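You operate a simulated robot arm through the tools that you are given. There is no shell and no other tool. Be economical: measure what you need, move in short steps, check, and stop when the job is done.

You run a simulated two-armed robot. Do the job below in one go: nothing can be reset, and whatever is moved stays where it is left.

JOB
Wipe up the spill on the top of the front bench with the blue cloth and put it back.

The check looks at the end state, three seconds after you hand in, the way a careful person would. Anything else that was tipped, shoved, dropped, spilled or broken makes it a failure. Flat cloth is picked up by pressing the open fingertips on it (5 to 10 N) and closing them slowly along it; thin cloth reads only 2 to 8 mm in the jaws.

ROBOT AND FRAMES
Two 7-joint arms with two-finger grippers on one trunk, on a base that drives. Base frame: it is fixed to the floor where the robot stands at the start and does not move with it; the origin is under the middle of the robot, x ahead of it, y to its left, z up; the surface under the hand at the start is at about z = 760. Readings come in mm, degrees, newtons and seconds.
The left shoulder is at the start at [164, 175, 871], the right one opposite. With the tool pointing down near the work surface each hand reaches from about 100 to 940 mm from the robot's upright axis, wherever it stands, measured 20 degrees to its own side. Payload 2.94 kg a hand.
Tool frame (each hand has its own): the origin (TCP) lies between the finger pads and is the grasp point; the fingertips stand 30 mm ahead of it; z points along the fingers, y is the line along which they close. Largest opening 138 mm; the body of the gripper starts 109 mm behind the TCP.
Orientation is that of the tool frame in the base frame, as a unit quaternion [x, y, z, w]. With the fingers straight down and closing along the base's y, the tool's x points along the base's -x, its y along +y and its z along -z.

CONTROLS
- The arms move only by the tool drive_tool. It takes "left_rows", "right_rows" or both (then of equal length, played together; a hand with none holds still); each is a list of rows, each a list of 7 numbers: the finger opening in mm, from 0 to 138, then the shift along the base's x, y, z in mm, then the turn, a rotation vector about the base's x, y, z in degrees. In form: [[gripper, tx, ty, tz, ax, ay, az], ...]. A call has 1 to 20 rows; each row is the pose to reach, as a shift and turn from the pose commanded when the call began. A row lasts 0.2 s, in which the tool goes at most 50 mm and 8.6 degrees; a call with a longer step from one row to the next is refused whole, and so is a gripper value outside its range. A pose out of reach is approached as far as the arm can. The call stops where the force on the tool passes 40 N (or 10 N more than at its start, if that is more) or the arm is blocked; 0.2 s more then pass. Each finger halts on what it meets, pressing with about 45 N; the grip force reading is that of the motor and also rises with nothing between the fingers. The clock runs only during rows and for 0.2 s after the last one: add rows that repeat a pose to give the fingers time. It gives the time, the measured TCP pose, the force on the tool (base axes), the opening and the grip force at its end, in the units of the frame above (readings bear some noise), with the torque about the TCP (base axes, N m) and any sound that the robot's microphone picked up.
- Cameras (640 x 400 px; columns grow to the right, rows downward): "scene" is now at [355.6, -14.1, 1305.3]; the picture's right is [-0.25, -0.97, 0.00], its down [-0.89, 0.23, -0.40] and it looks along [0.38, -0.10, -0.92] (base axes); focal length 266 px, centre (320, 200). "left" rides on the left gripper at [71, -19, -146] in its tool frame; the picture's right is [0.26, 0.96, 0.00], its down [-0.85, 0.23, -0.48] and it looks along [-0.46, 0.12, 0.88] (tool axes); focal length 280 px, centre (320, 200). "right" rides on the right gripper at [71, 19, -146] in its tool frame; the picture's right is [-0.26, 0.96, 0.00], its down [-0.85, -0.23, -0.48] and it looks along [-0.46, -0.12, 0.88] (tool axes); focal length 280 px, centre (320, 200). There is no depth. A picture from a camera that has moved, and an enlarged one, comes with that camera's place and axes in the base frame and with its lens.
- get_image(camera): a new picture of that camera. No time passes.
- raise_lower(by): slides the trunk up (or, below 0, down) by that many mm; the arms and the scene camera ride with it, the base frame stays. It gives what a move gives, with no picture.
- drive_base(legs): drives the robot by 1 to 6 legs, each [ahead, turn to the left] in mm and degrees, along the robot's own axes; the way and the turn of a leg run together, so that a leg with both is an arc; at most 1500 mm and 180 degrees a leg. The arms and the cameras ride along, it lands a little off, and it stops where it bumps. It gives what a move gives.
- turn_head(pan, tilt): turns the head with the scene camera to pan (to the left, within 120 degrees either way) and tilt (down, from -29 to 69), counted from straight ahead of the robot. It gives what a move gives.
- zoom(camera, box): a new picture of the part [left, top, right, bottom] of that camera's present view, enlarged. No time passes.
- hand_in(): hands the job in; it is judged then, once.

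Work in short steps. Places have to be worked out from the pictures, the camera data and where the tool is seen: move nearer, look again, correct. Check each grasp and each placing, and mend what went wrong. You have 120 turns and 88 pictures in all, those below and enlarged ones among them. Open the grippers and draw the arms clear of the work before you hand the job in, unless the task says otherwise; then end with one line.

The tools are called after "Call:" as a command line: name --argument value ..., lists and objects as JSON in quotes. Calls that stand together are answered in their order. drive_tool: Moves the arms, as the interface text tells. Its arguments: {"type":"object","properties":{"left_rows":{"type":"array","items":{"type":"array","items":{"type":"number"}}},"right_rows":{"type":"array","items":{"type":"array","items":{"type":"number"}}}},"required":[]} The other tools are called the same way: raise_lower (by) slides the trunk up or down; drive_base (legs) drives the base; turn_head (pan, tilt) turns the head that bears the scene camera; get_image (camera) takes a picture; zoom (camera, box) takes an enlarged picture of a part of a camera's view; hand_in () hands the job in.

At the start:

```text
time_s: 0.0
left_tcp_pos: [575.0, 127.6, 1009.7]
left_tool_rot: [-0.001, 1.0, 0.0, -0.001]
left_contact_force: [-0.3, -0.4, 1.1]
left_moment: [0.01, -0.01, -0.03]
left_grip_width: 138.2
left_grasp_force: 0.1
right_tcp_pos: [365.3, -230.3, 992.5]
right_tool_rot: [0.0, 1.0, 0.0, 0.0]
right_contact_force: [0.0, 0.1, -0.7]
right_moment: [0.02, 0.0, 0.0]
right_grip_width: 138.2
right_grasp_force: 0.1
trunk travel left (down, up): [-50.0, 684.0]
robot x, y, heading: [0.0, -1.3, -0.2]
head pan, tilt: [-14.7, 66.5]
```

scene: 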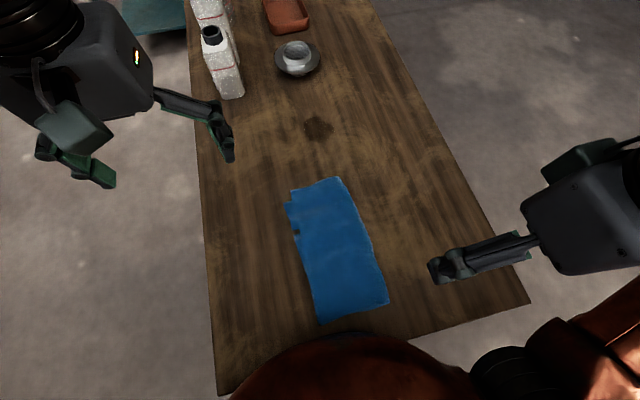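
right: 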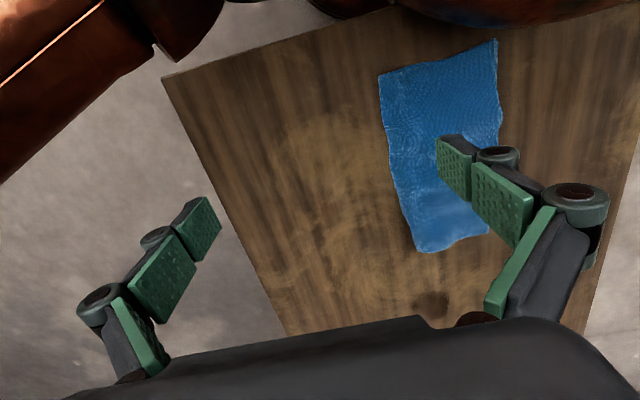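
left: 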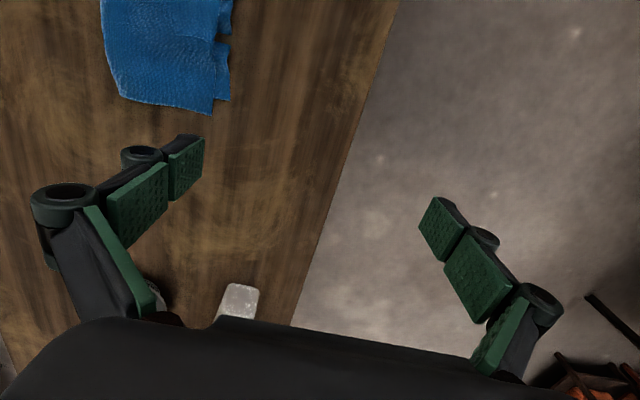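

The cloth lies at about x 340–620, y −140…−10, and a dark spot is at about (777, −119). I zoom in on the spot and look at the other end of the bench.

Call:
zoom --camera "scene" --box '[190, 0, 430, 150]'

Call:
zoom --camera "scene" --box '[190, 150, 510, 350]'

Call:
turn_head --pan -5 --tilt 35

Call:
get_image --camera "scene"

```text
2.67 times, centred on (310, 75) of scene
camera zoom: at [355.6, -14.1, 1305.3], right [-0.25, -0.97, 0.0], down [-0.89, 0.23, -0.4], along [0.38, -0.1, -0.92], focal length 709 px, centre (347, 533)
```

zoom: 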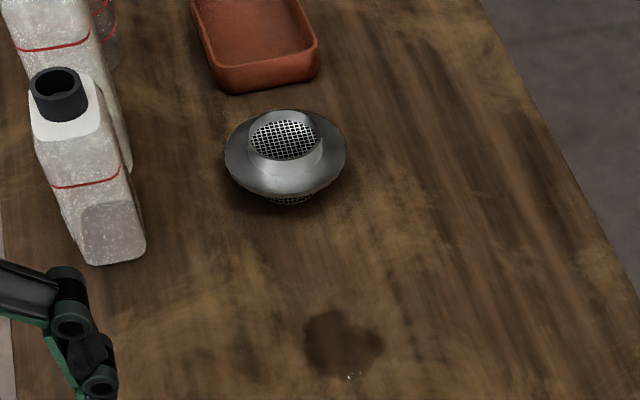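

```text
2.00 times, centred on (350, 250) of scene
camera zoom: at [355.6, -14.1, 1305.3], right [-0.25, -0.97, 0.0], down [-0.89, 0.23, -0.4], along [0.38, -0.1, -0.92], focal length 531 px, centre (260, 100)
```

zoom: 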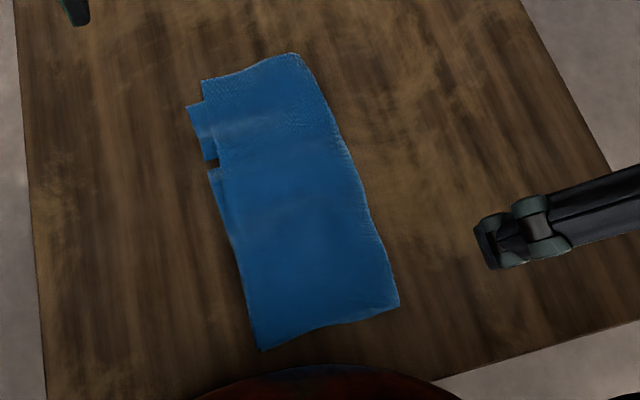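

```text
time_s: 1.0
left_tcp_pos: [575.5, 126.3, 1010.3]
left_tool_rot: [0.0, 1.0, 0.0, 0.0]
left_contact_force: [0.4, 0.4, 0.1]
left_moment: [-0.02, -0.02, -0.01]
left_grip_width: 138.1
left_grasp_force: 0.1
right_tcp_pos: [365.4, -231.2, 993.5]
right_tool_rot: [0.0, 1.0, -0.001, -0.001]
right_contact_force: [0.2, -1.2, 0.8]
right_moment: [0.01, 0.03, 0.0]
right_grip_width: 137.9
right_grasp_force: 0.1
trunk travel left (down, up): [-50.0, 684.0]
robot x, y, heading: [-0.3, -1.4, -0.0]
head pan, tilt: [-5.0, 35.0]
```

```text
82 pictures are left
camera scene: at [386.5, -6.9, 1346.7], right [-0.09, -1.0, 0.0], down [-0.57, 0.05, -0.82], along [0.82, -0.07, -0.57], focal length 266 px, centre (320, 200)
```

scene: 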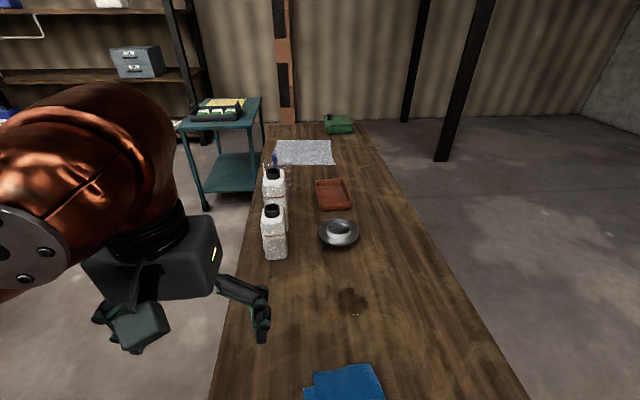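

The spill is at about (771, −118), roughly 75 mm across; the cloth may be folded. I zoom in with the wrist camera on the cloth's edge.

Call:
zoom --camera "right" --box '[340, 20, 600, 270]'

Call:
zoom --camera "left" --box '[80, 0, 280, 130]'

```text
1.60 times, centred on (470, 145) of right
camera zoom: at [295.4, -211.3, 1139.0], right [0.26, 0.96, 0.0], down [0.85, -0.23, 0.48], along [0.46, -0.12, -0.88], focal length 449 px, centre (80, 288)
```

zoom: 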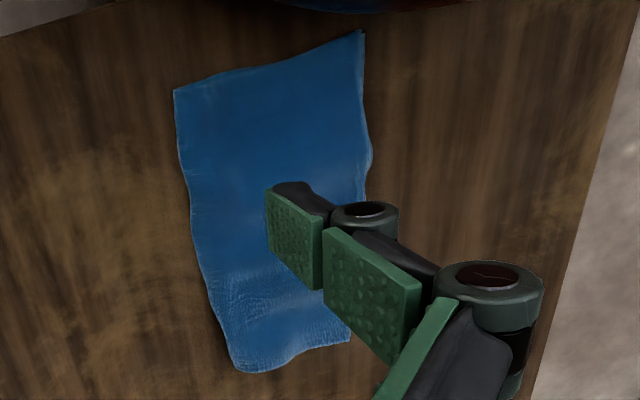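

```text
3.08 times, centred on (180, 65) of left
camera zoom: at [503.6, 106.4, 1156.4], right [-0.26, 0.96, 0.0], down [0.85, 0.23, 0.48], along [0.46, 0.12, -0.88], focal length 863 px, centre (751, 615)
```

zoom: 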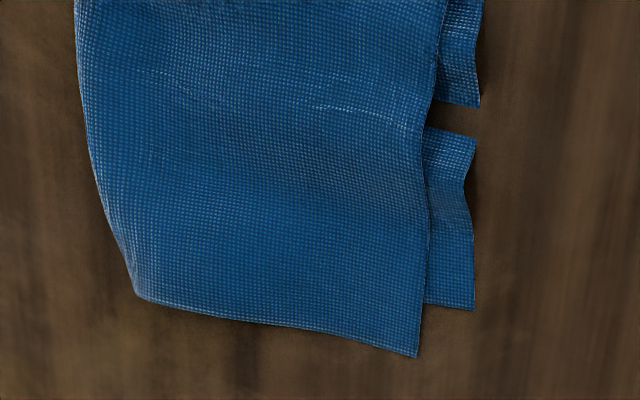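

The cloth is folded lengthwise: the fold is on its right (−y) edge, and the open edge with a notched lower layer is on the left. I'll move the left arm aside and bring the right hand over the far end near the fold.

Call:
drive_tool --left_rows '[[138, -20, 30, 0, 0, 0, 0], [138, -45, 55, 0, 0, 0, 0], [138, -70, 85, 0, 0, 0, 0], [138, -100, 110, 0, 0, 0, 0], [138, -130, 140, 0, 0, 0, 0], [138, -160, 170, 0, 0, 0, 0], [138, -160, 170, 0, 0, 0, 0], [138, -160, 170, 0, 0, 0, 0], [138, -160, 170, 0, 0, 0, 0]]' --right_rows '[[120, 38, 20, 0, 0, 0, 0], [100, 76, 40, 0, 0, 0, 0], [80, 114, 60, 0, 0, 0, 0], [70, 152, 80, -20, 0, 0, 0], [60, 190, 100, -45, 0, 0, 0], [60, 222, 117, -75, 0, 0, 0], [60, 222, 117, -105, 0, 0, 0], [60, 222, 117, -125, 0, 0, 0], [60, 222, 117, -125, 0, 0, 0]]'

Call:
get_image --camera "right"

Call:
turn_head --pan -10 --tilt 60

Call:
get_image --camera "scene"

```text
time_s: 3.0
left_tcp_pos: [418.6, 282.4, 995.4]
left_tool_rot: [0.0, 1.0, 0.0, 0.0]
left_contact_force: [0.2, -0.7, -0.3]
left_moment: [0.04, 0.0, -0.01]
left_grip_width: 138.0
left_grasp_force: 0.1
left hand out of reach, approached as far as the arm can: row 6, 7, 8, 9
right_tcp_pos: [587.2, -111.5, 869.5]
right_tool_rot: [0.0, 1.0, 0.0, 0.0]
right_contact_force: [0.4, -0.6, -0.5]
right_moment: [-0.03, 0.01, 0.02]
right_grip_width: 60.0
right_grasp_force: 0.0
trunk travel left (down, up): [-50.0, 684.0]
robot x, y, heading: [1.3, 0.1, -0.1]
head pan, tilt: [-5.0, 35.0]
```

```text
79 pictures are left
camera right: at [516.9, -93.1, 1014.7], right [0.26, 0.97, 0.0], down [0.85, -0.23, 0.48], along [0.46, -0.12, -0.88], focal length 280 px, centre (320, 200)
```

right: 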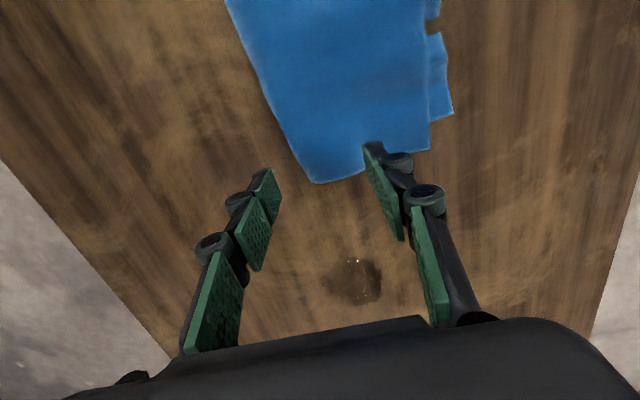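

```text
time_s: 3.9
left_tcp_pos: [418.9, 283.4, 996.2]
left_tool_rot: [0.0, 1.0, 0.0, 0.0]
left_contact_force: [0.1, -0.5, 0.7]
left_moment: [0.01, -0.03, -0.01]
left_grip_width: 138.1
left_grasp_force: 0.0
right_tcp_pos: [588.1, -113.8, 867.9]
right_tool_rot: [0.0, 1.0, 0.001, 0.0]
right_contact_force: [0.1, 0.4, -0.6]
right_moment: [0.0, -0.02, -0.03]
right_grip_width: 59.9
right_grasp_force: 0.0
trunk travel left (down, up): [-50.0, 684.0]
robot x, y, heading: [0.3, 1.6, 0.2]
head pan, tilt: [-10.0, 60.0]
```

```text
78 pictures are left
camera scene: at [363.9, -10.3, 1312.8], right [-0.17, -0.98, 0.0], down [-0.85, 0.15, -0.5], along [0.49, -0.09, -0.87], focal length 266 px, centre (320, 200)
```

scene: 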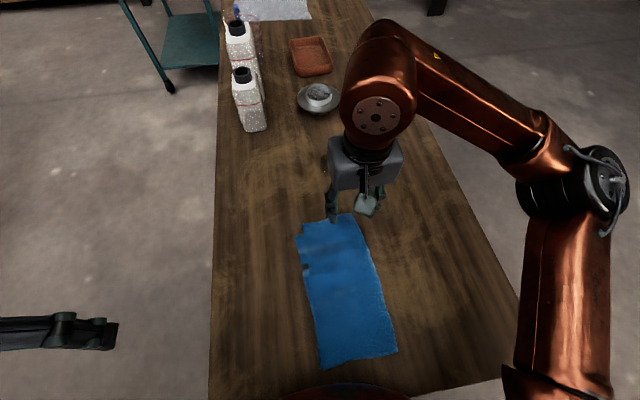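

The far fold corner is at about (629, −127), and the fold edge is at y ≈ −134 at x = 590. I move down to straddle the fold edge at x ≈ 600 with the opening at 50 mm, stopping just above contact.

Call:
drive_tool --right_rows '[[55, 12, -3, -25, 0, 0, 0], [50, 12, -3, -50, 0, 0, 0], [50, 12, -3, -66, 0, 0, 0], [50, 12, -3, -70, 0, 0, 0], [50, 12, -3, -72, 0, 0, 0], [50, 12, -3, -72, 0, 0, 0]]'

Call:
get_image --camera "right"

```text
time_s: 5.3
left_tcp_pos: [418.4, 282.7, 995.2]
left_tool_rot: [0.0, 1.0, -0.001, 0.0]
left_contact_force: [0.8, 0.2, 0.7]
left_moment: [0.02, -0.04, 0.0]
left_grip_width: 137.9
left_grasp_force: 0.1
right_tcp_pos: [599.1, -117.6, 795.8]
right_tool_rot: [0.0, 1.0, 0.0, -0.001]
right_contact_force: [-0.2, 0.3, -0.5]
right_moment: [0.05, -0.02, 0.02]
right_grip_width: 49.9
right_grasp_force: 0.0
trunk travel left (down, up): [-50.0, 684.0]
robot x, y, heading: [0.3, 2.2, -0.1]
head pan, tilt: [-10.0, 60.0]
```

```text
77 pictures are left
camera right: at [528.9, -97.1, 942.0], right [0.26, 0.97, 0.0], down [0.85, -0.23, 0.48], along [0.46, -0.12, -0.88], focal length 280 px, centre (320, 200)
```

right: 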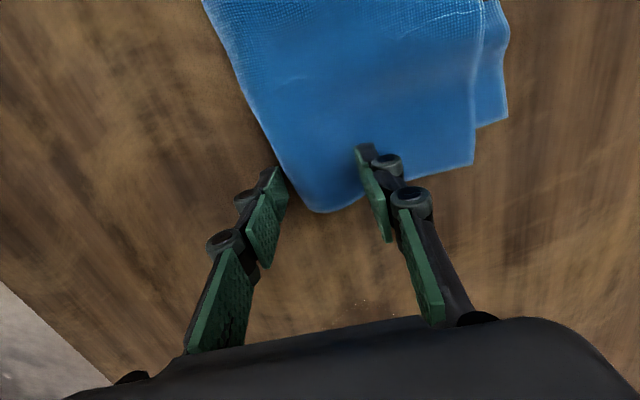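

The fingers straddle the fold edge as planned. I ease down to find contact.

Call:
drive_tool --right_rows '[[50, 0, 0, -1, 0, 0, 0], [50, 0, 0, -2, 0, 0, 0], [50, 0, 0, -3, 0, 0, 0], [50, 0, 0, -4, 0, 0, 0], [50, 0, 0, -4, 0, 0, 0]]'

```text
time_s: 6.5
left_tcp_pos: [419.4, 282.2, 994.9]
left_tool_rot: [0.0, 1.0, -0.001, 0.0]
left_contact_force: [1.1, 0.0, -0.1]
left_moment: [0.0, -0.01, -0.02]
left_grip_width: 137.7
left_grasp_force: 0.1
right_tcp_pos: [597.9, -115.5, 791.2]
right_tool_rot: [-0.001, 1.0, 0.0, 0.0]
right_contact_force: [-0.6, -0.3, 3.1]
right_moment: [0.04, 0.03, -0.01]
right_grip_width: 49.8
right_grasp_force: 0.1
trunk travel left (down, up): [-50.0, 684.0]
robot x, y, heading: [1.4, -1.0, -0.1]
head pan, tilt: [-10.0, 60.0]
```

Contact has begun at 3 N. I press a touch more and close slowly.

Call:
drive_tool --right_rows '[[50, 0, 0, -1, 0, 0, 0], [50, 0, 0, -2, 0, 0, 0], [46, 0, 0, -2, 0, 0, 0], [42, 0, 0, -2, 0, 0, 0], [38, 0, 0, -2, 0, 0, 0], [34, 0, 0, -2, 0, 0, 0], [30, 0, 0, -2, 0, 0, 0], [26, 0, 0, -2, 0, 0, 0], [22, 0, 0, -2, 0, 0, 0], [18, 0, 0, -2, 0, 0, 0], [14, 0, 0, -2, 0, 0, 0], [10, 0, 0, -2, 0, 0, 0], [6, 0, 0, -2, 0, 0, 0], [2, 0, 0, -2, 0, 0, 0], [0, 0, 0, -2, 0, 0, 0], [0, 0, 0, -2, 0, 0, 0], [0, 0, 0, -2, 0, 0, 0]]'

Call:
get_image --camera "right"

```text
time_s: 10.1
left_tcp_pos: [419.2, 282.5, 995.6]
left_tool_rot: [0.0, 1.0, -0.001, 0.0]
left_contact_force: [0.6, 0.2, -0.8]
left_moment: [0.02, 0.02, -0.02]
left_grip_width: 138.0
left_grasp_force: 0.0
right_tcp_pos: [598.6, -115.3, 792.0]
right_tool_rot: [0.001, 1.0, 0.001, 0.001]
right_contact_force: [-0.4, -1.5, 5.0]
right_moment: [0.17, 0.03, -0.01]
right_grip_width: 7.9
right_grasp_force: 38.3
trunk travel left (down, up): [-50.0, 684.0]
robot x, y, heading: [2.1, -0.4, -0.1]
head pan, tilt: [-10.0, 60.0]
```

```text
76 pictures are left
camera right: at [528.4, -96.4, 937.0], right [0.26, 0.96, 0.0], down [0.85, -0.23, 0.48], along [0.46, -0.12, -0.88], focal length 280 px, centre (320, 200)
```

right: 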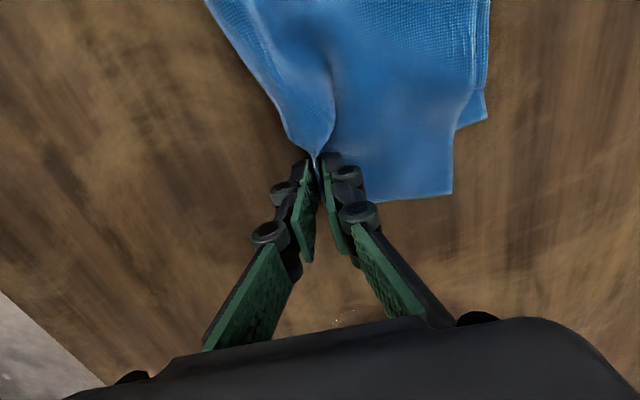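

I read 7.9 mm with the cloth bunched in the jaws, so both layers seem held. I drag it ahead 70 mm with little pressure and check that it follows.

Call:
drive_tool --right_rows '[[0, 0, 0, 2, 0, 0, 0], [0, 15, 0, 3, 0, 0, 0], [0, 30, 0, 3, 0, 0, 0], [0, 45, 0, 3, 0, 0, 0], [0, 60, 0, 3, 0, 0, 0], [0, 75, 0, 3, 0, 0, 0], [0, 75, 0, 3, 0, 0, 0]]'

Call:
get_image --camera "right"

Call:
get_image --camera "scene"

```text
time_s: 11.7
left_tcp_pos: [420.7, 282.9, 994.9]
left_tool_rot: [0.0, 1.0, -0.001, 0.0]
left_contact_force: [0.0, 0.3, -0.2]
left_moment: [0.01, 0.02, 0.03]
left_grip_width: 138.1
left_grasp_force: 0.1
right_tcp_pos: [674.9, -115.3, 791.5]
right_tool_rot: [0.001, 1.0, 0.0, 0.001]
right_contact_force: [0.3, -0.6, 0.1]
right_moment: [-0.02, 0.0, -0.01]
right_grip_width: 4.5
right_grasp_force: 30.4
trunk travel left (down, up): [-50.0, 684.0]
robot x, y, heading: [-1.5, -1.5, 0.2]
head pan, tilt: [-10.0, 60.0]
```

```text
75 pictures are left
camera right: at [604.5, -97.0, 938.8], right [0.26, 0.97, 0.0], down [0.85, -0.23, 0.48], along [0.46, -0.12, -0.88], focal length 280 px, centre (320, 200)
```

right: 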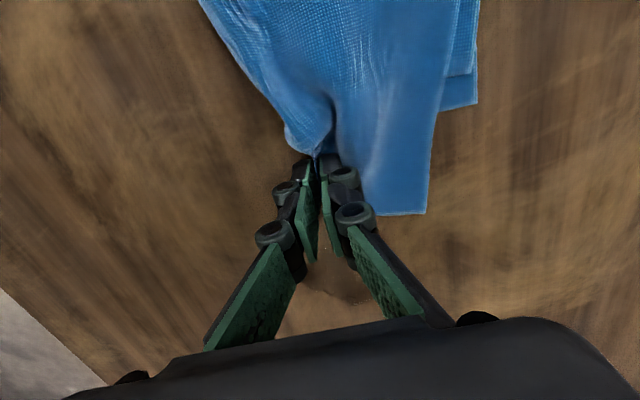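

```text
74 pictures are left
camera scene: at [364.4, -10.2, 1312.5], right [-0.17, -0.98, 0.0], down [-0.85, 0.15, -0.5], along [0.49, -0.09, -0.87], focal length 266 px, centre (320, 200)
```

scene: 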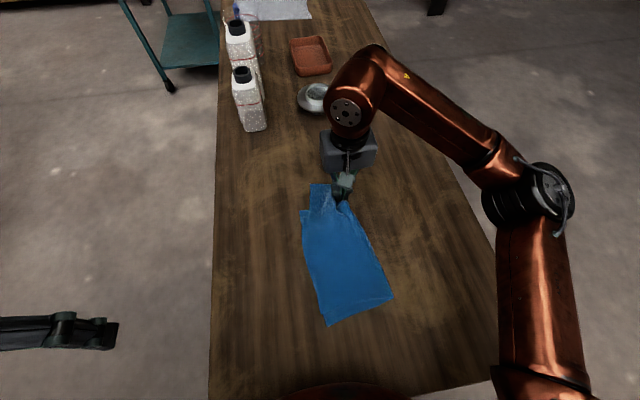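

The whole cloth follows and trails flat. Now I zigzag across the spill (x 725–790, y −160…−80), pressing lightly while always advancing so the cloth keeps trailing.

Call:
drive_tool --right_rows '[[0, 25, 0, 0, 0, 0, 0], [0, 50, 0, -3, 0, 0, 0], [0, 50, -25, -4, 0, 0, 0], [0, 55, -45, -4, 0, 0, 0], [0, 62, -20, -4, 0, 0, 0], [0, 62, 10, -4, 0, 0, 0], [0, 62, 35, -4, 0, 0, 0], [0, 76, 10, -4, 0, 0, 0], [0, 76, -20, -4, 0, 0, 0], [0, 76, -45, -4, 0, 0, 0], [0, 90, -20, -4, 0, 0, 0], [0, 90, 10, -4, 0, 0, 0], [0, 90, 35, -4, 0, 0, 0], [0, 104, 10, -4, 0, 0, 0], [0, 104, -20, -4, 0, 0, 0], [0, 104, -45, -4, 0, 0, 0], [0, 118, -20, -4, 0, 0, 0], [0, 118, 10, -4, 0, 0, 0], [0, 118, 35, -4, 0, 0, 0]]'

Call:
get_image --camera "scene"

Call:
get_image --camera "right"

```text
time_s: 15.7
left_tcp_pos: [420.2, 283.2, 993.8]
left_tool_rot: [0.0, 1.0, -0.001, -0.001]
left_contact_force: [-0.9, 0.1, -0.1]
left_moment: [0.0, -0.03, 0.0]
left_grip_width: 137.9
left_grasp_force: 0.0
right_tcp_pos: [793.0, -80.7, 787.9]
right_tool_rot: [0.0, 1.0, 0.001, -0.001]
right_contact_force: [0.1, -0.2, 1.1]
right_moment: [0.05, -0.08, 0.02]
right_grip_width: 6.8
right_grasp_force: 33.5
trunk travel left (down, up): [-50.0, 684.0]
robot x, y, heading: [0.1, -2.6, -0.0]
head pan, tilt: [-10.0, 60.0]
```

```text
73 pictures are left
camera scene: at [369.9, -9.4, 1311.7], right [-0.17, -0.98, 0.0], down [-0.86, 0.15, -0.5], along [0.49, -0.09, -0.87], focal length 266 px, centre (320, 200)
```

scene: 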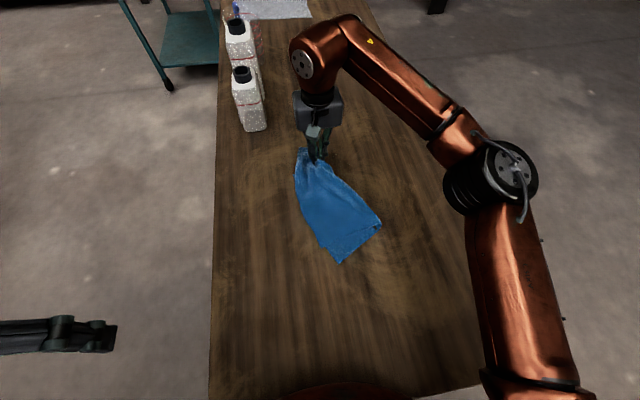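

```text
72 pictures are left
camera right: at [723.5, -61.2, 935.1], right [0.26, 0.96, 0.0], down [0.85, -0.23, 0.47], along [0.46, -0.13, -0.88], focal length 280 px, centre (320, 200)
```

right: 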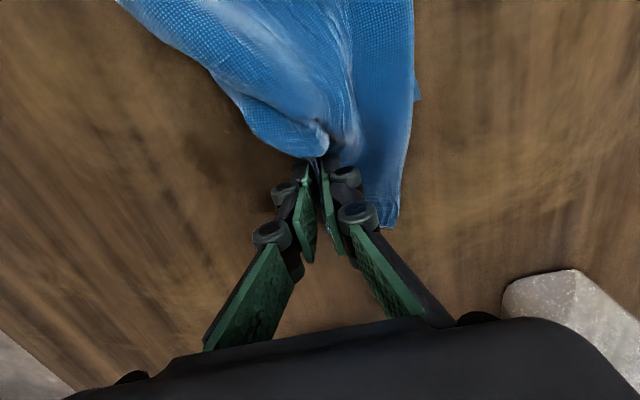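

The zigzag is done. I lift the pinched end and bring it back to see the spill area.

Call:
drive_tool --right_rows '[[0, 0, 0, 25, 0, 0, 0], [0, -20, 0, 55, 0, 0, 0], [0, -45, 0, 80, 0, 0, 0], [0, -75, 0, 100, 0, 0, 0], [0, -105, 0, 110, 0, 0, 0], [0, -130, 0, 110, 0, 0, 0], [0, -130, 0, 110, 0, 0, 0]]'

Call:
get_image --camera "scene"

Call:
get_image --camera "right"

```text
time_s: 17.3
left_tcp_pos: [414.2, 283.0, 995.5]
left_tool_rot: [0.0, 1.0, 0.0, 0.003]
left_contact_force: [0.1, -0.1, -0.3]
left_moment: [-0.02, 0.02, -0.02]
left_grip_width: 137.9
left_grasp_force: 0.0
right_tcp_pos: [658.0, -80.9, 902.9]
right_tool_rot: [-0.001, 1.0, 0.001, 0.002]
right_contact_force: [-1.2, 0.8, -0.7]
right_moment: [-0.01, -0.04, -0.01]
right_grip_width: 7.8
right_grasp_force: 33.7
trunk travel left (down, up): [-50.0, 684.0]
robot x, y, heading: [0.0, 0.1, 0.2]
head pan, tilt: [-10.0, 60.0]
```

```text
71 pictures are left
camera scene: at [363.2, -9.9, 1312.8], right [-0.17, -0.98, 0.0], down [-0.85, 0.15, -0.5], along [0.49, -0.09, -0.87], focal length 266 px, centre (320, 200)
```

scene: 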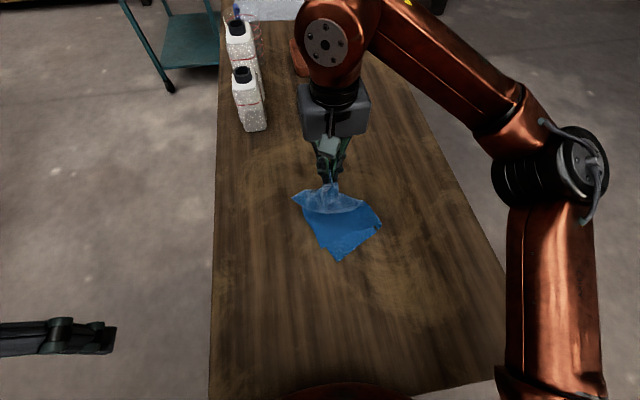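

```text
70 pictures are left
camera right: at [587.4, -62.1, 1047.4], right [0.26, 0.97, 0.0], down [0.85, -0.23, 0.48], along [0.46, -0.12, -0.88], focal length 280 px, centre (320, 200)
```

right: 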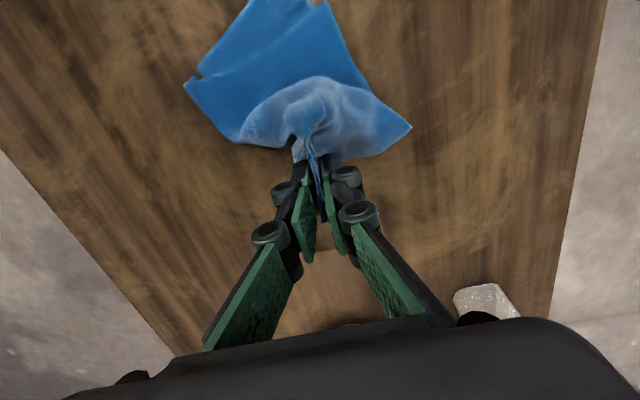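

The spot looks gone or is hidden behind the fingers. I zoom in to verify.

Call:
zoom --camera "right" --box '[160, 0, 480, 340]'

Call:
zoom --camera "scene" --box '[220, 90, 460, 270]'

```text
1.18 times, centred on (320, 170) of right
camera zoom: at [587.4, -62.1, 1047.4], right [0.26, 0.97, 0.0], down [0.85, -0.23, 0.48], along [0.46, -0.12, -0.88], focal length 330 px, centre (320, 235)
```

zoom: 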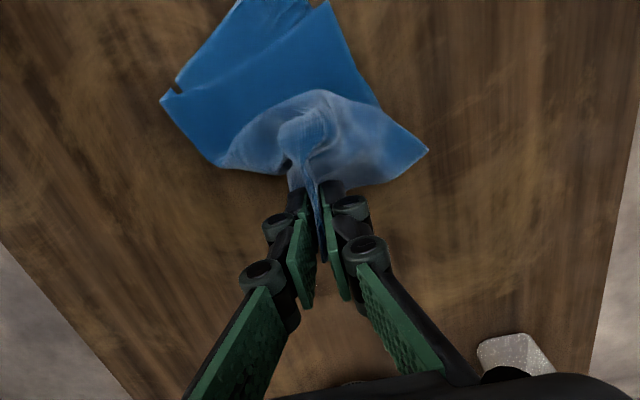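

```text
2.22 times, centred on (340, 180) of scene
camera zoom: at [363.2, -9.9, 1312.8], right [-0.17, -0.98, 0.0], down [-0.85, 0.15, -0.5], along [0.49, -0.09, -0.87], focal length 590 px, centre (276, 244)
```

zoom: 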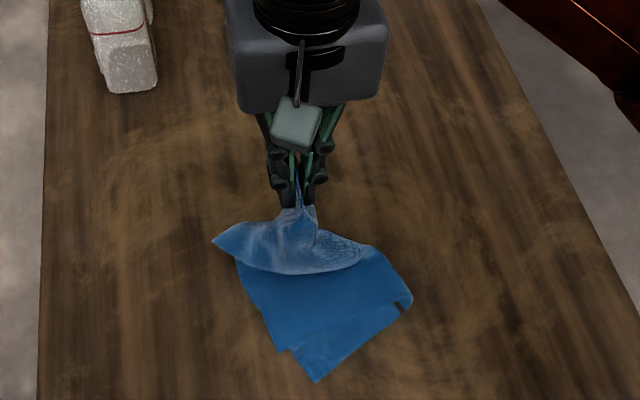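

I move the hand a bit further back and up so the spill spot is unobstructed.

Call:
drive_tool --right_rows '[[0, -30, 0, 20, 0, 0, 0], [0, -60, 10, 40, 0, 0, 0], [0, -90, 20, 60, 0, 0, 0], [0, -120, 30, 80, 0, 0, 0], [0, -150, 40, 90, 0, 0, 0], [0, -150, 40, 90, 0, 0, 0]]'

Call:
get_image --camera "scene"

Call:
get_image --camera "right"

```text
time_s: 18.7
left_tcp_pos: [423.0, 282.6, 993.6]
left_tool_rot: [-0.001, 1.0, -0.001, -0.002]
left_contact_force: [-0.3, -0.3, -1.0]
left_moment: [0.01, 0.0, 0.0]
left_grip_width: 138.3
left_grasp_force: 0.1
right_tcp_pos: [513.8, -40.7, 986.8]
right_tool_rot: [0.0, 1.0, -0.001, -0.001]
right_contact_force: [4.1, -3.7, 2.1]
right_moment: [0.18, 0.19, 0.0]
right_grip_width: 0.7
right_grasp_force: 25.2
trunk travel left (down, up): [-50.0, 684.0]
robot x, y, heading: [-0.9, -1.9, -0.3]
head pan, tilt: [-10.0, 60.0]
```

```text
67 pictures are left
camera scene: at [368.7, -10.0, 1311.6], right [-0.17, -0.98, 0.0], down [-0.85, 0.15, -0.5], along [0.49, -0.09, -0.87], focal length 266 px, centre (320, 200)
```

scene: 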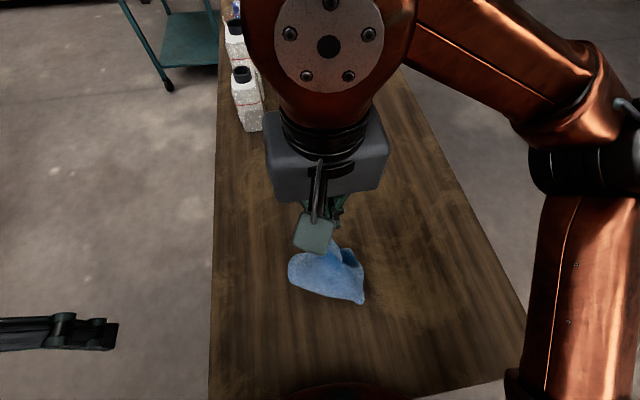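

```text
66 pictures are left
camera right: at [445.1, -21.0, 1133.2], right [0.26, 0.96, 0.0], down [0.85, -0.23, 0.47], along [0.46, -0.13, -0.88], focal length 280 px, centre (320, 200)
```

right: 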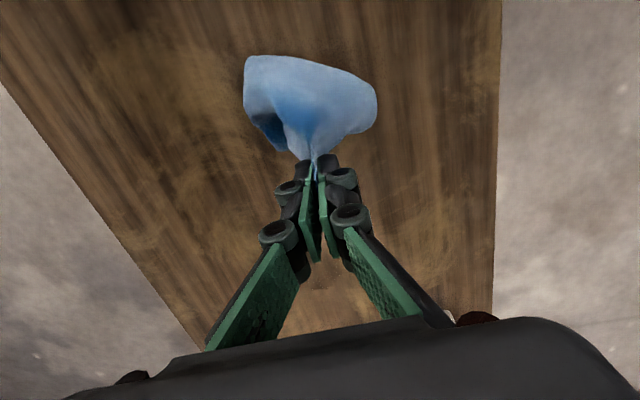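

The cloth is hanging and the grip reads thin. I zoom in on the spill's expected place at about (314, 270).

Call:
zoom --camera "right" --box '[240, 160, 400, 320]'

```text
2.50 times, centred on (320, 240) of right
camera zoom: at [445.1, -21.0, 1133.2], right [0.26, 0.96, 0.0], down [0.85, -0.23, 0.47], along [0.46, -0.13, -0.88], focal length 701 px, centre (320, 100)
```

zoom: 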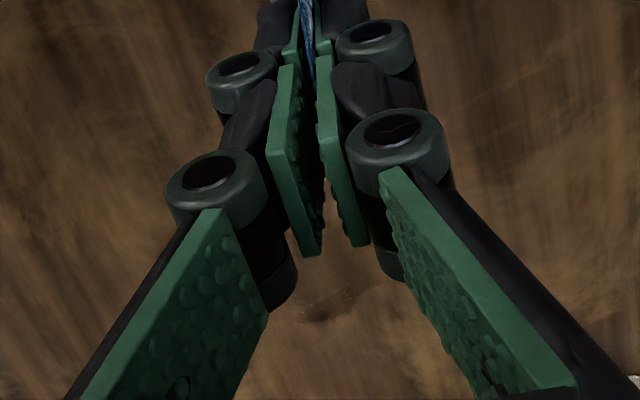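

A faint patch remains near x ≈ 790. I lay the cloth down trailing again (lowering while moving ahead) and stop short of the spill for a clear view.

Call:
drive_tool --right_rows '[[0, 0, 0, -35, 0, 0, 0], [0, 10, 0, -70, 0, 0, 0], [0, 30, 0, -100, 0, 0, 0], [0, 55, -10, -130, 0, 0, 0], [0, 85, -20, -155, 0, 0, 0], [0, 115, -30, -175, 0, 0, 0], [0, 140, -40, -188, 0, 0, 0], [0, 150, -40, -190, 0, 0, 0], [0, 150, -40, -190, 0, 0, 0]]'

Call:
get_image --camera "scene"

Call:
get_image --camera "right"

```text
time_s: 20.7
left_tcp_pos: [419.4, 282.3, 994.5]
left_tool_rot: [0.0, 1.0, -0.001, -0.001]
left_contact_force: [-0.3, 0.5, 0.0]
left_moment: [0.02, -0.01, 0.01]
left_grip_width: 137.9
left_grasp_force: 0.1
right_tcp_pos: [664.4, -78.8, 798.3]
right_tool_rot: [0.0, 1.0, 0.0, 0.0]
right_contact_force: [-0.7, 2.8, -0.5]
right_moment: [-0.02, -0.06, -0.04]
right_grip_width: 5.8
right_grasp_force: 42.1
trunk travel left (down, up): [-50.0, 684.0]
robot x, y, heading: [-0.2, 2.6, 0.1]
head pan, tilt: [-10.0, 60.0]
```

```text
64 pictures are left
camera scene: at [364.5, -10.2, 1312.5], right [-0.17, -0.98, 0.0], down [-0.85, 0.15, -0.5], along [0.49, -0.09, -0.87], focal length 266 px, centre (320, 200)
```

scene: 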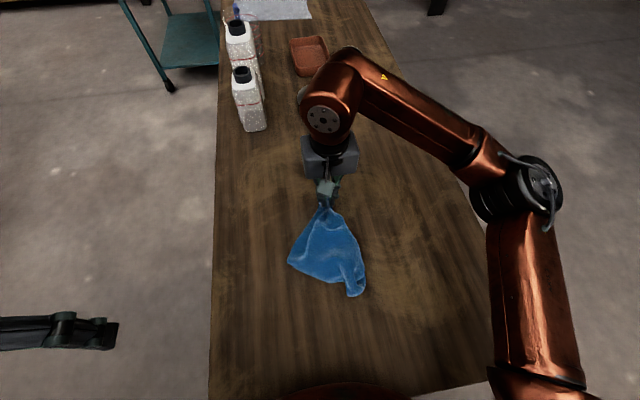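

```text
63 pictures are left
camera right: at [593.0, -60.8, 944.0], right [0.26, 0.96, 0.0], down [0.85, -0.23, 0.48], along [0.46, -0.13, -0.88], focal length 280 px, centre (320, 200)
```

right: 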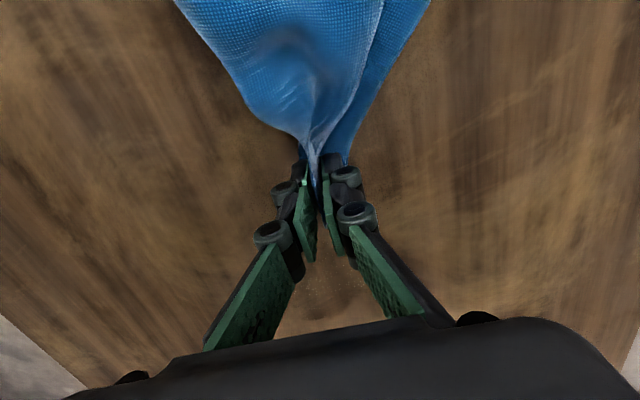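

Call:
zoom --camera "right" --box '[220, 200, 420, 330]'

```text
3.08 times, centred on (320, 265) of right
camera zoom: at [593.0, -60.8, 944.0], right [0.26, 0.96, 0.0], down [0.85, -0.23, 0.48], along [0.46, -0.13, -0.88], focal length 863 px, centre (320, 0)
```

zoom: 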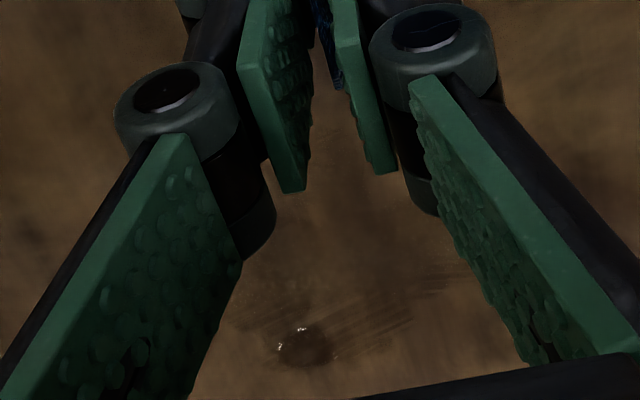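

A small wet remnant is left at about (806, −125). I wipe further ahead, with strokes covering x 750–845 at a slightly firmer press.

Call:
drive_tool --right_rows '[[0, 35, -20, -3, 0, 0, 0], [0, 75, -45, -6, 0, 0, 0], [0, 105, -45, -9, 0, 0, 0], [0, 130, -75, -10, 0, 0, 0], [0, 135, -45, -10, 0, 0, 0], [0, 137, -10, -10, 0, 0, 0], [0, 145, -10, -10, 0, 0, 0], [0, 147, -40, -10, 0, 0, 0], [0, 149, -75, -10, 0, 0, 0], [0, 157, -75, -10, 0, 0, 0], [0, 159, -45, -10, 0, 0, 0], [0, 161, -10, -10, 0, 0, 0], [0, 170, -10, -10, 0, 0, 0], [0, 172, -40, -10, 0, 0, 0], [0, 174, -75, -10, 0, 0, 0], [0, 182, -75, -10, 0, 0, 0], [0, 184, -45, -10, 0, 0, 0], [0, 186, -15, -10, 0, 0, 0], [0, 186, -45, -10, 0, 0, 0]]'

Call:
get_image --camera "scene"

```text
time_s: 24.7
left_tcp_pos: [421.7, 282.0, 994.5]
left_tool_rot: [0.0, 1.0, 0.0, 0.0]
left_contact_force: [-0.7, -0.5, 0.3]
left_moment: [0.03, -0.01, -0.03]
left_grip_width: 137.9
left_grasp_force: 0.0
right_tcp_pos: [849.5, -126.6, 790.3]
right_tool_rot: [0.0, 1.0, 0.0, 0.0]
right_contact_force: [-1.0, -2.7, 6.9]
right_moment: [-0.24, 0.2, 0.1]
right_grip_width: 0.9
right_grasp_force: 26.9
trunk travel left (down, up): [-50.0, 684.0]
robot x, y, heading: [0.5, 1.2, 0.0]
head pan, tilt: [-10.0, 60.0]
```

```text
61 pictures are left
camera scene: at [383.5, -11.6, 1309.6], right [-0.17, -0.98, 0.0], down [-0.86, 0.15, -0.49], along [0.48, -0.09, -0.87], focal length 266 px, centre (320, 200)
```

scene: 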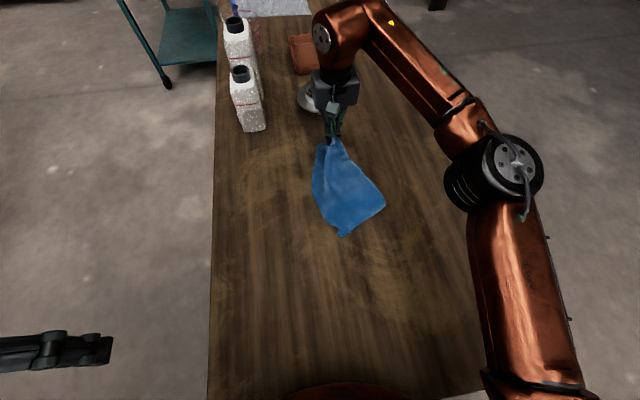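

I lift the pinched end back to check the area again.

Call:
drive_tool --right_rows '[[0, 0, 0, 30, 0, 0, 0], [0, -25, 5, 55, 0, 0, 0], [0, -60, 10, 75, 0, 0, 0], [0, -100, 20, 85, 0, 0, 0], [0, -140, 30, 90, 0, 0, 0], [0, -180, 40, 90, 0, 0, 0], [0, -190, 40, 90, 0, 0, 0], [0, -190, 40, 90, 0, 0, 0]]'

Call:
get_image --camera "scene"

Call:
zoom --camera "right" --box '[200, 140, 440, 340]'

```text
time_s: 26.5
left_tcp_pos: [414.3, 283.4, 997.4]
left_tool_rot: [-0.001, 1.0, -0.001, 0.003]
left_contact_force: [0.5, 0.0, -0.1]
left_moment: [0.01, 0.03, 0.03]
left_grip_width: 138.0
left_grasp_force: 0.1
right_tcp_pos: [653.7, -85.1, 883.0]
right_tool_rot: [0.0, 1.0, 0.0, 0.002]
right_contact_force: [1.2, 8.9, 2.1]
right_moment: [-0.04, 0.08, -0.02]
right_grip_width: 1.4
right_grasp_force: 26.1
trunk travel left (down, up): [-50.0, 684.0]
robot x, y, heading: [-1.7, -3.9, 0.1]
head pan, tilt: [-10.0, 60.0]
```

```text
60 pictures are left
camera scene: at [362.9, -10.4, 1312.9], right [-0.17, -0.98, 0.0], down [-0.85, 0.15, -0.5], along [0.49, -0.09, -0.87], focal length 266 px, centre (320, 200)
```

scene: 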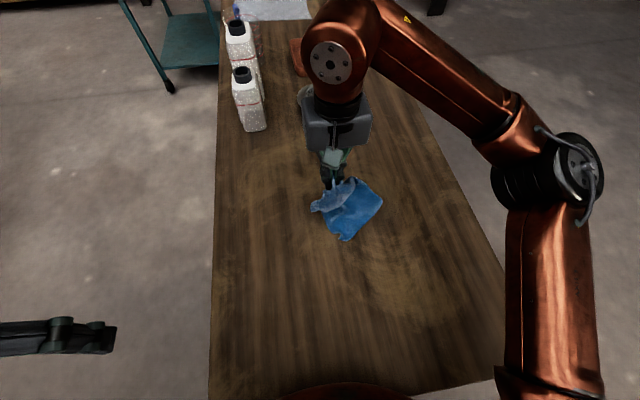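

```text
2.00 times, centred on (320, 240) of right
camera zoom: at [582.5, -66.7, 1029.2], right [0.26, 0.97, 0.0], down [0.85, -0.23, 0.48], along [0.46, -0.12, -0.88], focal length 561 px, centre (320, 120)
```

zoom: 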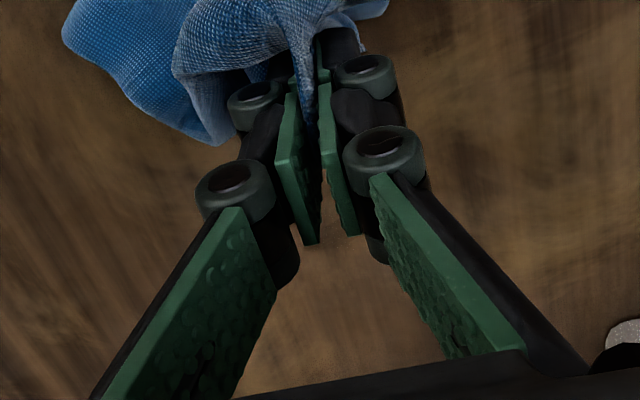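

I can't see the spot clearly yet. I lift the cloth fully, carry it back toward its place, and lay it down tail first from x ≈ 370 forward to x ≈ 600.

Call:
drive_tool --right_rows '[[0, -15, 0, 35, 0, 0, 0], [0, -35, 0, 75, 0, 0, 0], [0, -65, 0, 110, 0, 0, 0], [0, -100, 0, 140, 0, 0, 0], [0, -140, 0, 165, 0, 0, 0], [0, -185, 0, 180, 0, 0, 0], [0, -230, 0, 185, 0, 0, 0], [0, -265, 0, 185, 0, 0, 0], [0, -275, 0, 185, 0, 0, 0], [0, -275, 0, 185, 0, 0, 0]]'

Call:
get_image --camera "scene"

Call:
get_image --camera "left"

```text
time_s: 28.7
left_tcp_pos: [419.7, 281.3, 992.7]
left_tool_rot: [0.0, 1.0, -0.001, 0.0]
left_contact_force: [0.7, -0.5, -0.5]
left_moment: [0.0, 0.04, -0.05]
left_grip_width: 138.3
left_grasp_force: 0.1
right_tcp_pos: [394.8, -90.1, 1057.9]
right_tool_rot: [0.02, 1.0, -0.001, -0.019]
right_contact_force: [-4.3, 1.6, -11.6]
right_moment: [0.02, -0.03, 0.04]
right_grip_width: 1.6
right_grasp_force: 26.2
trunk travel left (down, up): [-50.0, 684.0]
robot x, y, heading: [0.6, 0.8, 0.2]
head pan, tilt: [-10.0, 60.0]
```

```text
58 pictures are left
camera scene: at [359.5, -12.0, 1307.7], right [-0.22, -0.98, 0.0], down [-0.88, 0.19, -0.44], along [0.43, -0.09, -0.9], focal length 266 px, centre (320, 200)
```

scene: 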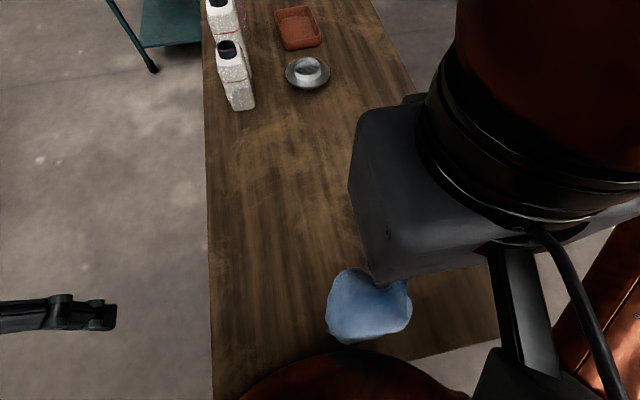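

```text
57 pictures are left
camera left: at [348.1, 262.7, 1140.5], right [-0.26, 0.97, 0.0], down [0.85, 0.23, 0.48], along [0.46, 0.12, -0.88], focal length 280 px, centre (320, 200)
```

left: 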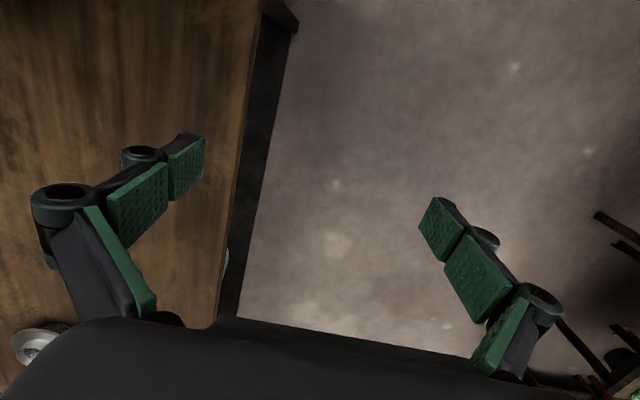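

The wrist has nudged my own head. I back off right away by lowering and moving ahead, which also begins laying the cloth.

Call:
drive_tool --right_rows '[[0, 5, 0, -30, 0, 0, 0], [0, 15, 0, -65, 0, 0, 0], [0, 30, 0, -100, 0, 0, 0], [0, 55, 0, -135, 0, 0, 0], [0, 80, 0, -165, 0, 0, 0], [0, 110, -5, -195, 0, 0, 0], [0, 140, -10, -220, 0, 0, 0], [0, 170, -15, -240, 0, 0, 0], [0, 195, -20, -255, 0, 0, 0], [0, 220, -25, -265, 0, 0, 0], [0, 220, -25, -265, 0, 0, 0]]'

Call:
get_image --camera "scene"

Call:
get_image --camera "right"

```text
time_s: 31.1
left_tcp_pos: [419.2, 282.6, 994.6]
left_tool_rot: [0.0, 1.0, -0.001, 0.001]
left_contact_force: [-0.6, -0.5, 0.3]
left_moment: [-0.02, 0.0, 0.01]
left_grip_width: 138.1
left_grasp_force: 0.0
right_tcp_pos: [603.9, -110.9, 797.2]
right_tool_rot: [0.0, 1.0, -0.001, 0.0]
right_contact_force: [-0.3, -1.3, 0.9]
right_moment: [0.11, 0.01, 0.01]
right_grip_width: 5.2
right_grasp_force: 30.5
trunk travel left (down, up): [-50.0, 684.0]
robot x, y, heading: [-0.6, -0.4, -0.2]
head pan, tilt: [-10.0, 60.0]
```

```text
56 pictures are left
camera scene: at [364.0, -9.8, 1312.7], right [-0.17, -0.98, 0.0], down [-0.85, 0.15, -0.5], along [0.49, -0.09, -0.87], focal length 266 px, centre (320, 200)
```

scene: 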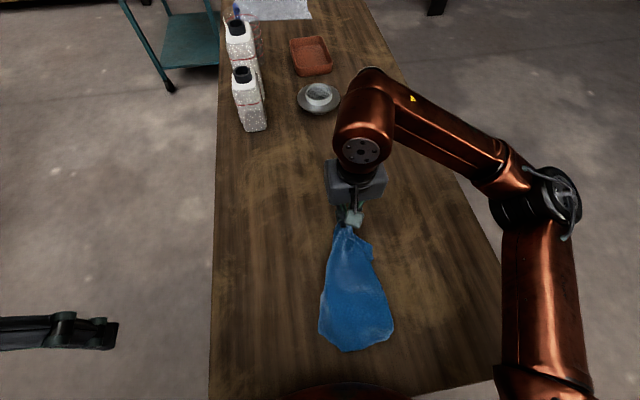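

```text
55 pictures are left
camera right: at [533.4, -92.0, 943.9], right [0.26, 0.97, 0.0], down [0.85, -0.23, 0.48], along [0.46, -0.12, -0.88], focal length 280 px, centre (320, 200)
```

right: 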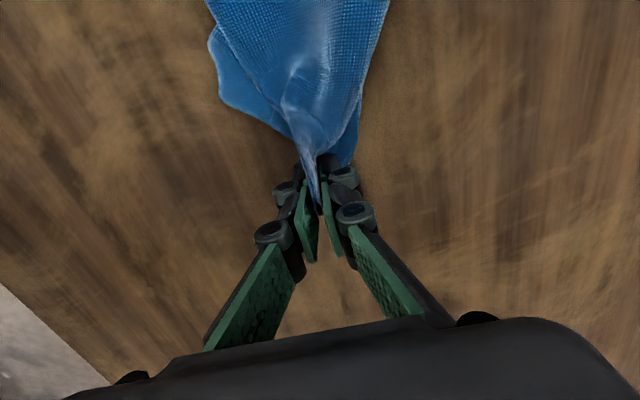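

The cloth lies back almost exactly where it was, a bit bunched at the held end. I release it, rise and look at the bench.

Call:
drive_tool --right_rows '[[0, 0, 0, -4, 0, 0, 0], [10, 0, 0, -4, 0, 0, 0], [20, 0, 0, -4, 0, 0, 0], [30, 0, 0, -2, 0, 0, 0], [30, 0, 0, 10, 0, 0, 0], [30, 0, 0, 40, 0, 0, 0], [30, -10, -40, 80, 0, 0, 0], [30, -30, -80, 110, 0, 0, 0], [30, -50, -125, 130, 0, 0, 0], [30, -80, -165, 130, 0, 0, 0], [30, -110, -200, 130, 0, 0, 0]]'

Call:
get_image --camera "scene"

Call:
zoom --camera "scene" --box '[250, 80, 430, 220]'

Call:
zoom --camera "scene" --box '[260, 200, 460, 380]'

```text
refused: row 7 steps farther than a row can; nothing moved
```

```text
54 pictures are left
camera scene: at [364.0, -9.8, 1312.7], right [-0.17, -0.98, 0.0], down [-0.85, 0.15, -0.5], along [0.49, -0.09, -0.87], focal length 266 px, centre (320, 200)
```

scene: 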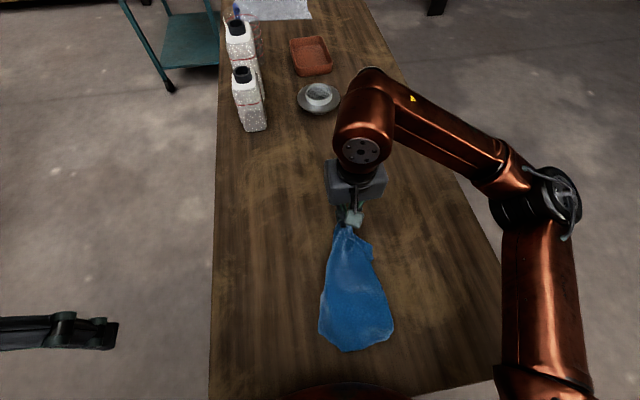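

```text
2.86 times, centred on (340, 150) of scene
camera zoom: at [364.0, -9.8, 1312.7], right [-0.17, -0.98, 0.0], down [-0.85, 0.15, -0.5], along [0.49, -0.09, -0.87], focal length 759 px, centre (263, 343)
```

zoom: 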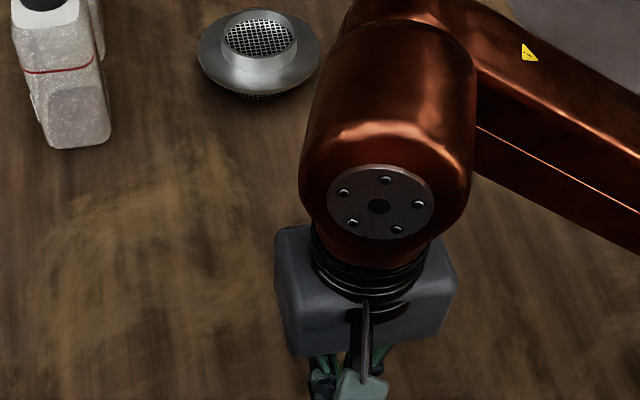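

```text
2.22 times, centred on (360, 290) of scene
camera zoom: at [364.0, -9.8, 1312.7], right [-0.17, -0.98, 0.0], down [-0.85, 0.15, -0.5], along [0.49, -0.09, -0.87], focal length 590 px, centre (231, 0)
```

zoom: 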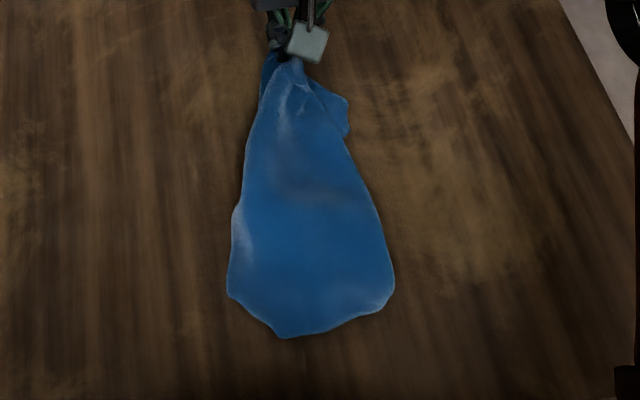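

That call was refused because one step was too long. I release with smaller steps.

Call:
drive_tool --right_rows '[[0, 0, 0, -4, 0, 0, 0], [10, 0, 0, -4, 0, 0, 0], [20, 0, 0, -4, 0, 0, 0], [30, 0, 0, -2, 0, 0, 0], [30, 0, 0, 10, 0, 0, 0], [30, 0, 0, 40, 0, 0, 0], [30, 0, -10, 80, 0, 0, 0], [30, -10, -40, 110, 0, 0, 0], [30, -30, -75, 130, 0, 0, 0], [30, -50, -115, 130, 0, 0, 0], [30, -75, -155, 130, 0, 0, 0], [30, -100, -190, 130, 0, 0, 0]]'

Call:
get_image --camera "scene"

Call:
zoom --camera "scene" --box '[250, 80, 430, 220]'

Call:
zoom --camera "scene" --box '[260, 200, 460, 380]'

```text
time_s: 33.7
left_tcp_pos: [418.0, 282.1, 995.2]
left_tool_rot: [0.0, 1.0, 0.0, 0.001]
left_contact_force: [-0.7, -0.9, 0.6]
left_moment: [-0.02, 0.01, 0.01]
left_grip_width: 137.8
left_grasp_force: 0.1
right_tcp_pos: [502.5, -301.7, 928.1]
right_tool_rot: [0.0, 1.0, 0.0, 0.0]
right_contact_force: [-0.4, -0.1, -0.1]
right_moment: [0.03, 0.04, -0.01]
right_grip_width: 30.1
right_grasp_force: 0.1
trunk travel left (down, up): [-50.0, 684.0]
robot x, y, heading: [2.6, 3.5, -0.0]
head pan, tilt: [-10.0, 60.0]
```

```text
51 pictures are left
camera scene: at [363.7, -11.1, 1312.8], right [-0.17, -0.98, 0.0], down [-0.85, 0.15, -0.5], along [0.49, -0.09, -0.87], focal length 266 px, centre (320, 200)
```

scene: 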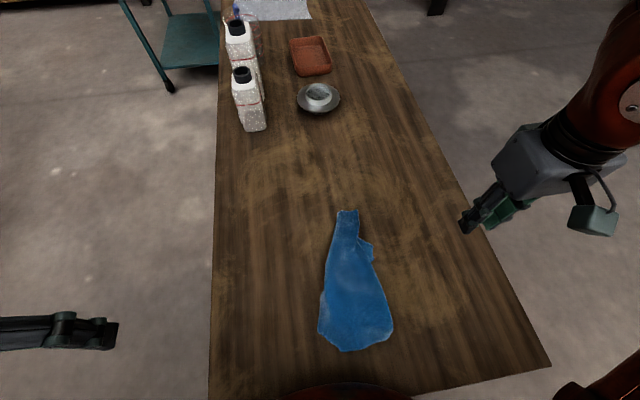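

```text
2.86 times, centred on (340, 150) of scene
camera zoom: at [363.7, -11.1, 1312.8], right [-0.17, -0.98, 0.0], down [-0.85, 0.15, -0.5], along [0.49, -0.09, -0.87], focal length 759 px, centre (263, 343)
```

zoom: 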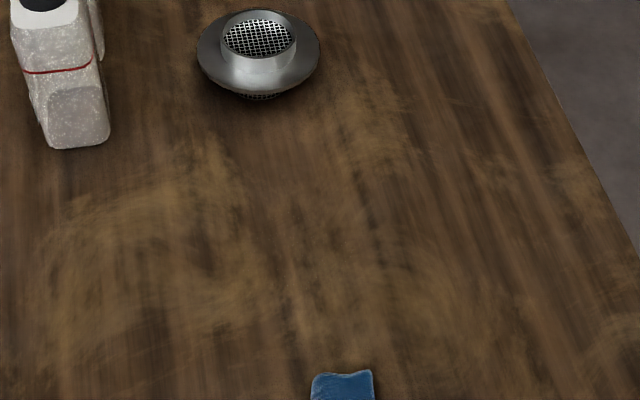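

```text
2.22 times, centred on (360, 290) of scene
camera zoom: at [363.7, -11.1, 1312.8], right [-0.17, -0.98, 0.0], down [-0.85, 0.15, -0.5], along [0.49, -0.09, -0.87], focal length 590 px, centre (231, 0)
```

zoom: 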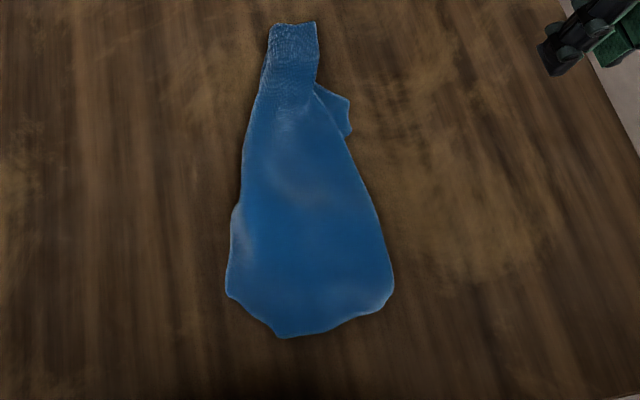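

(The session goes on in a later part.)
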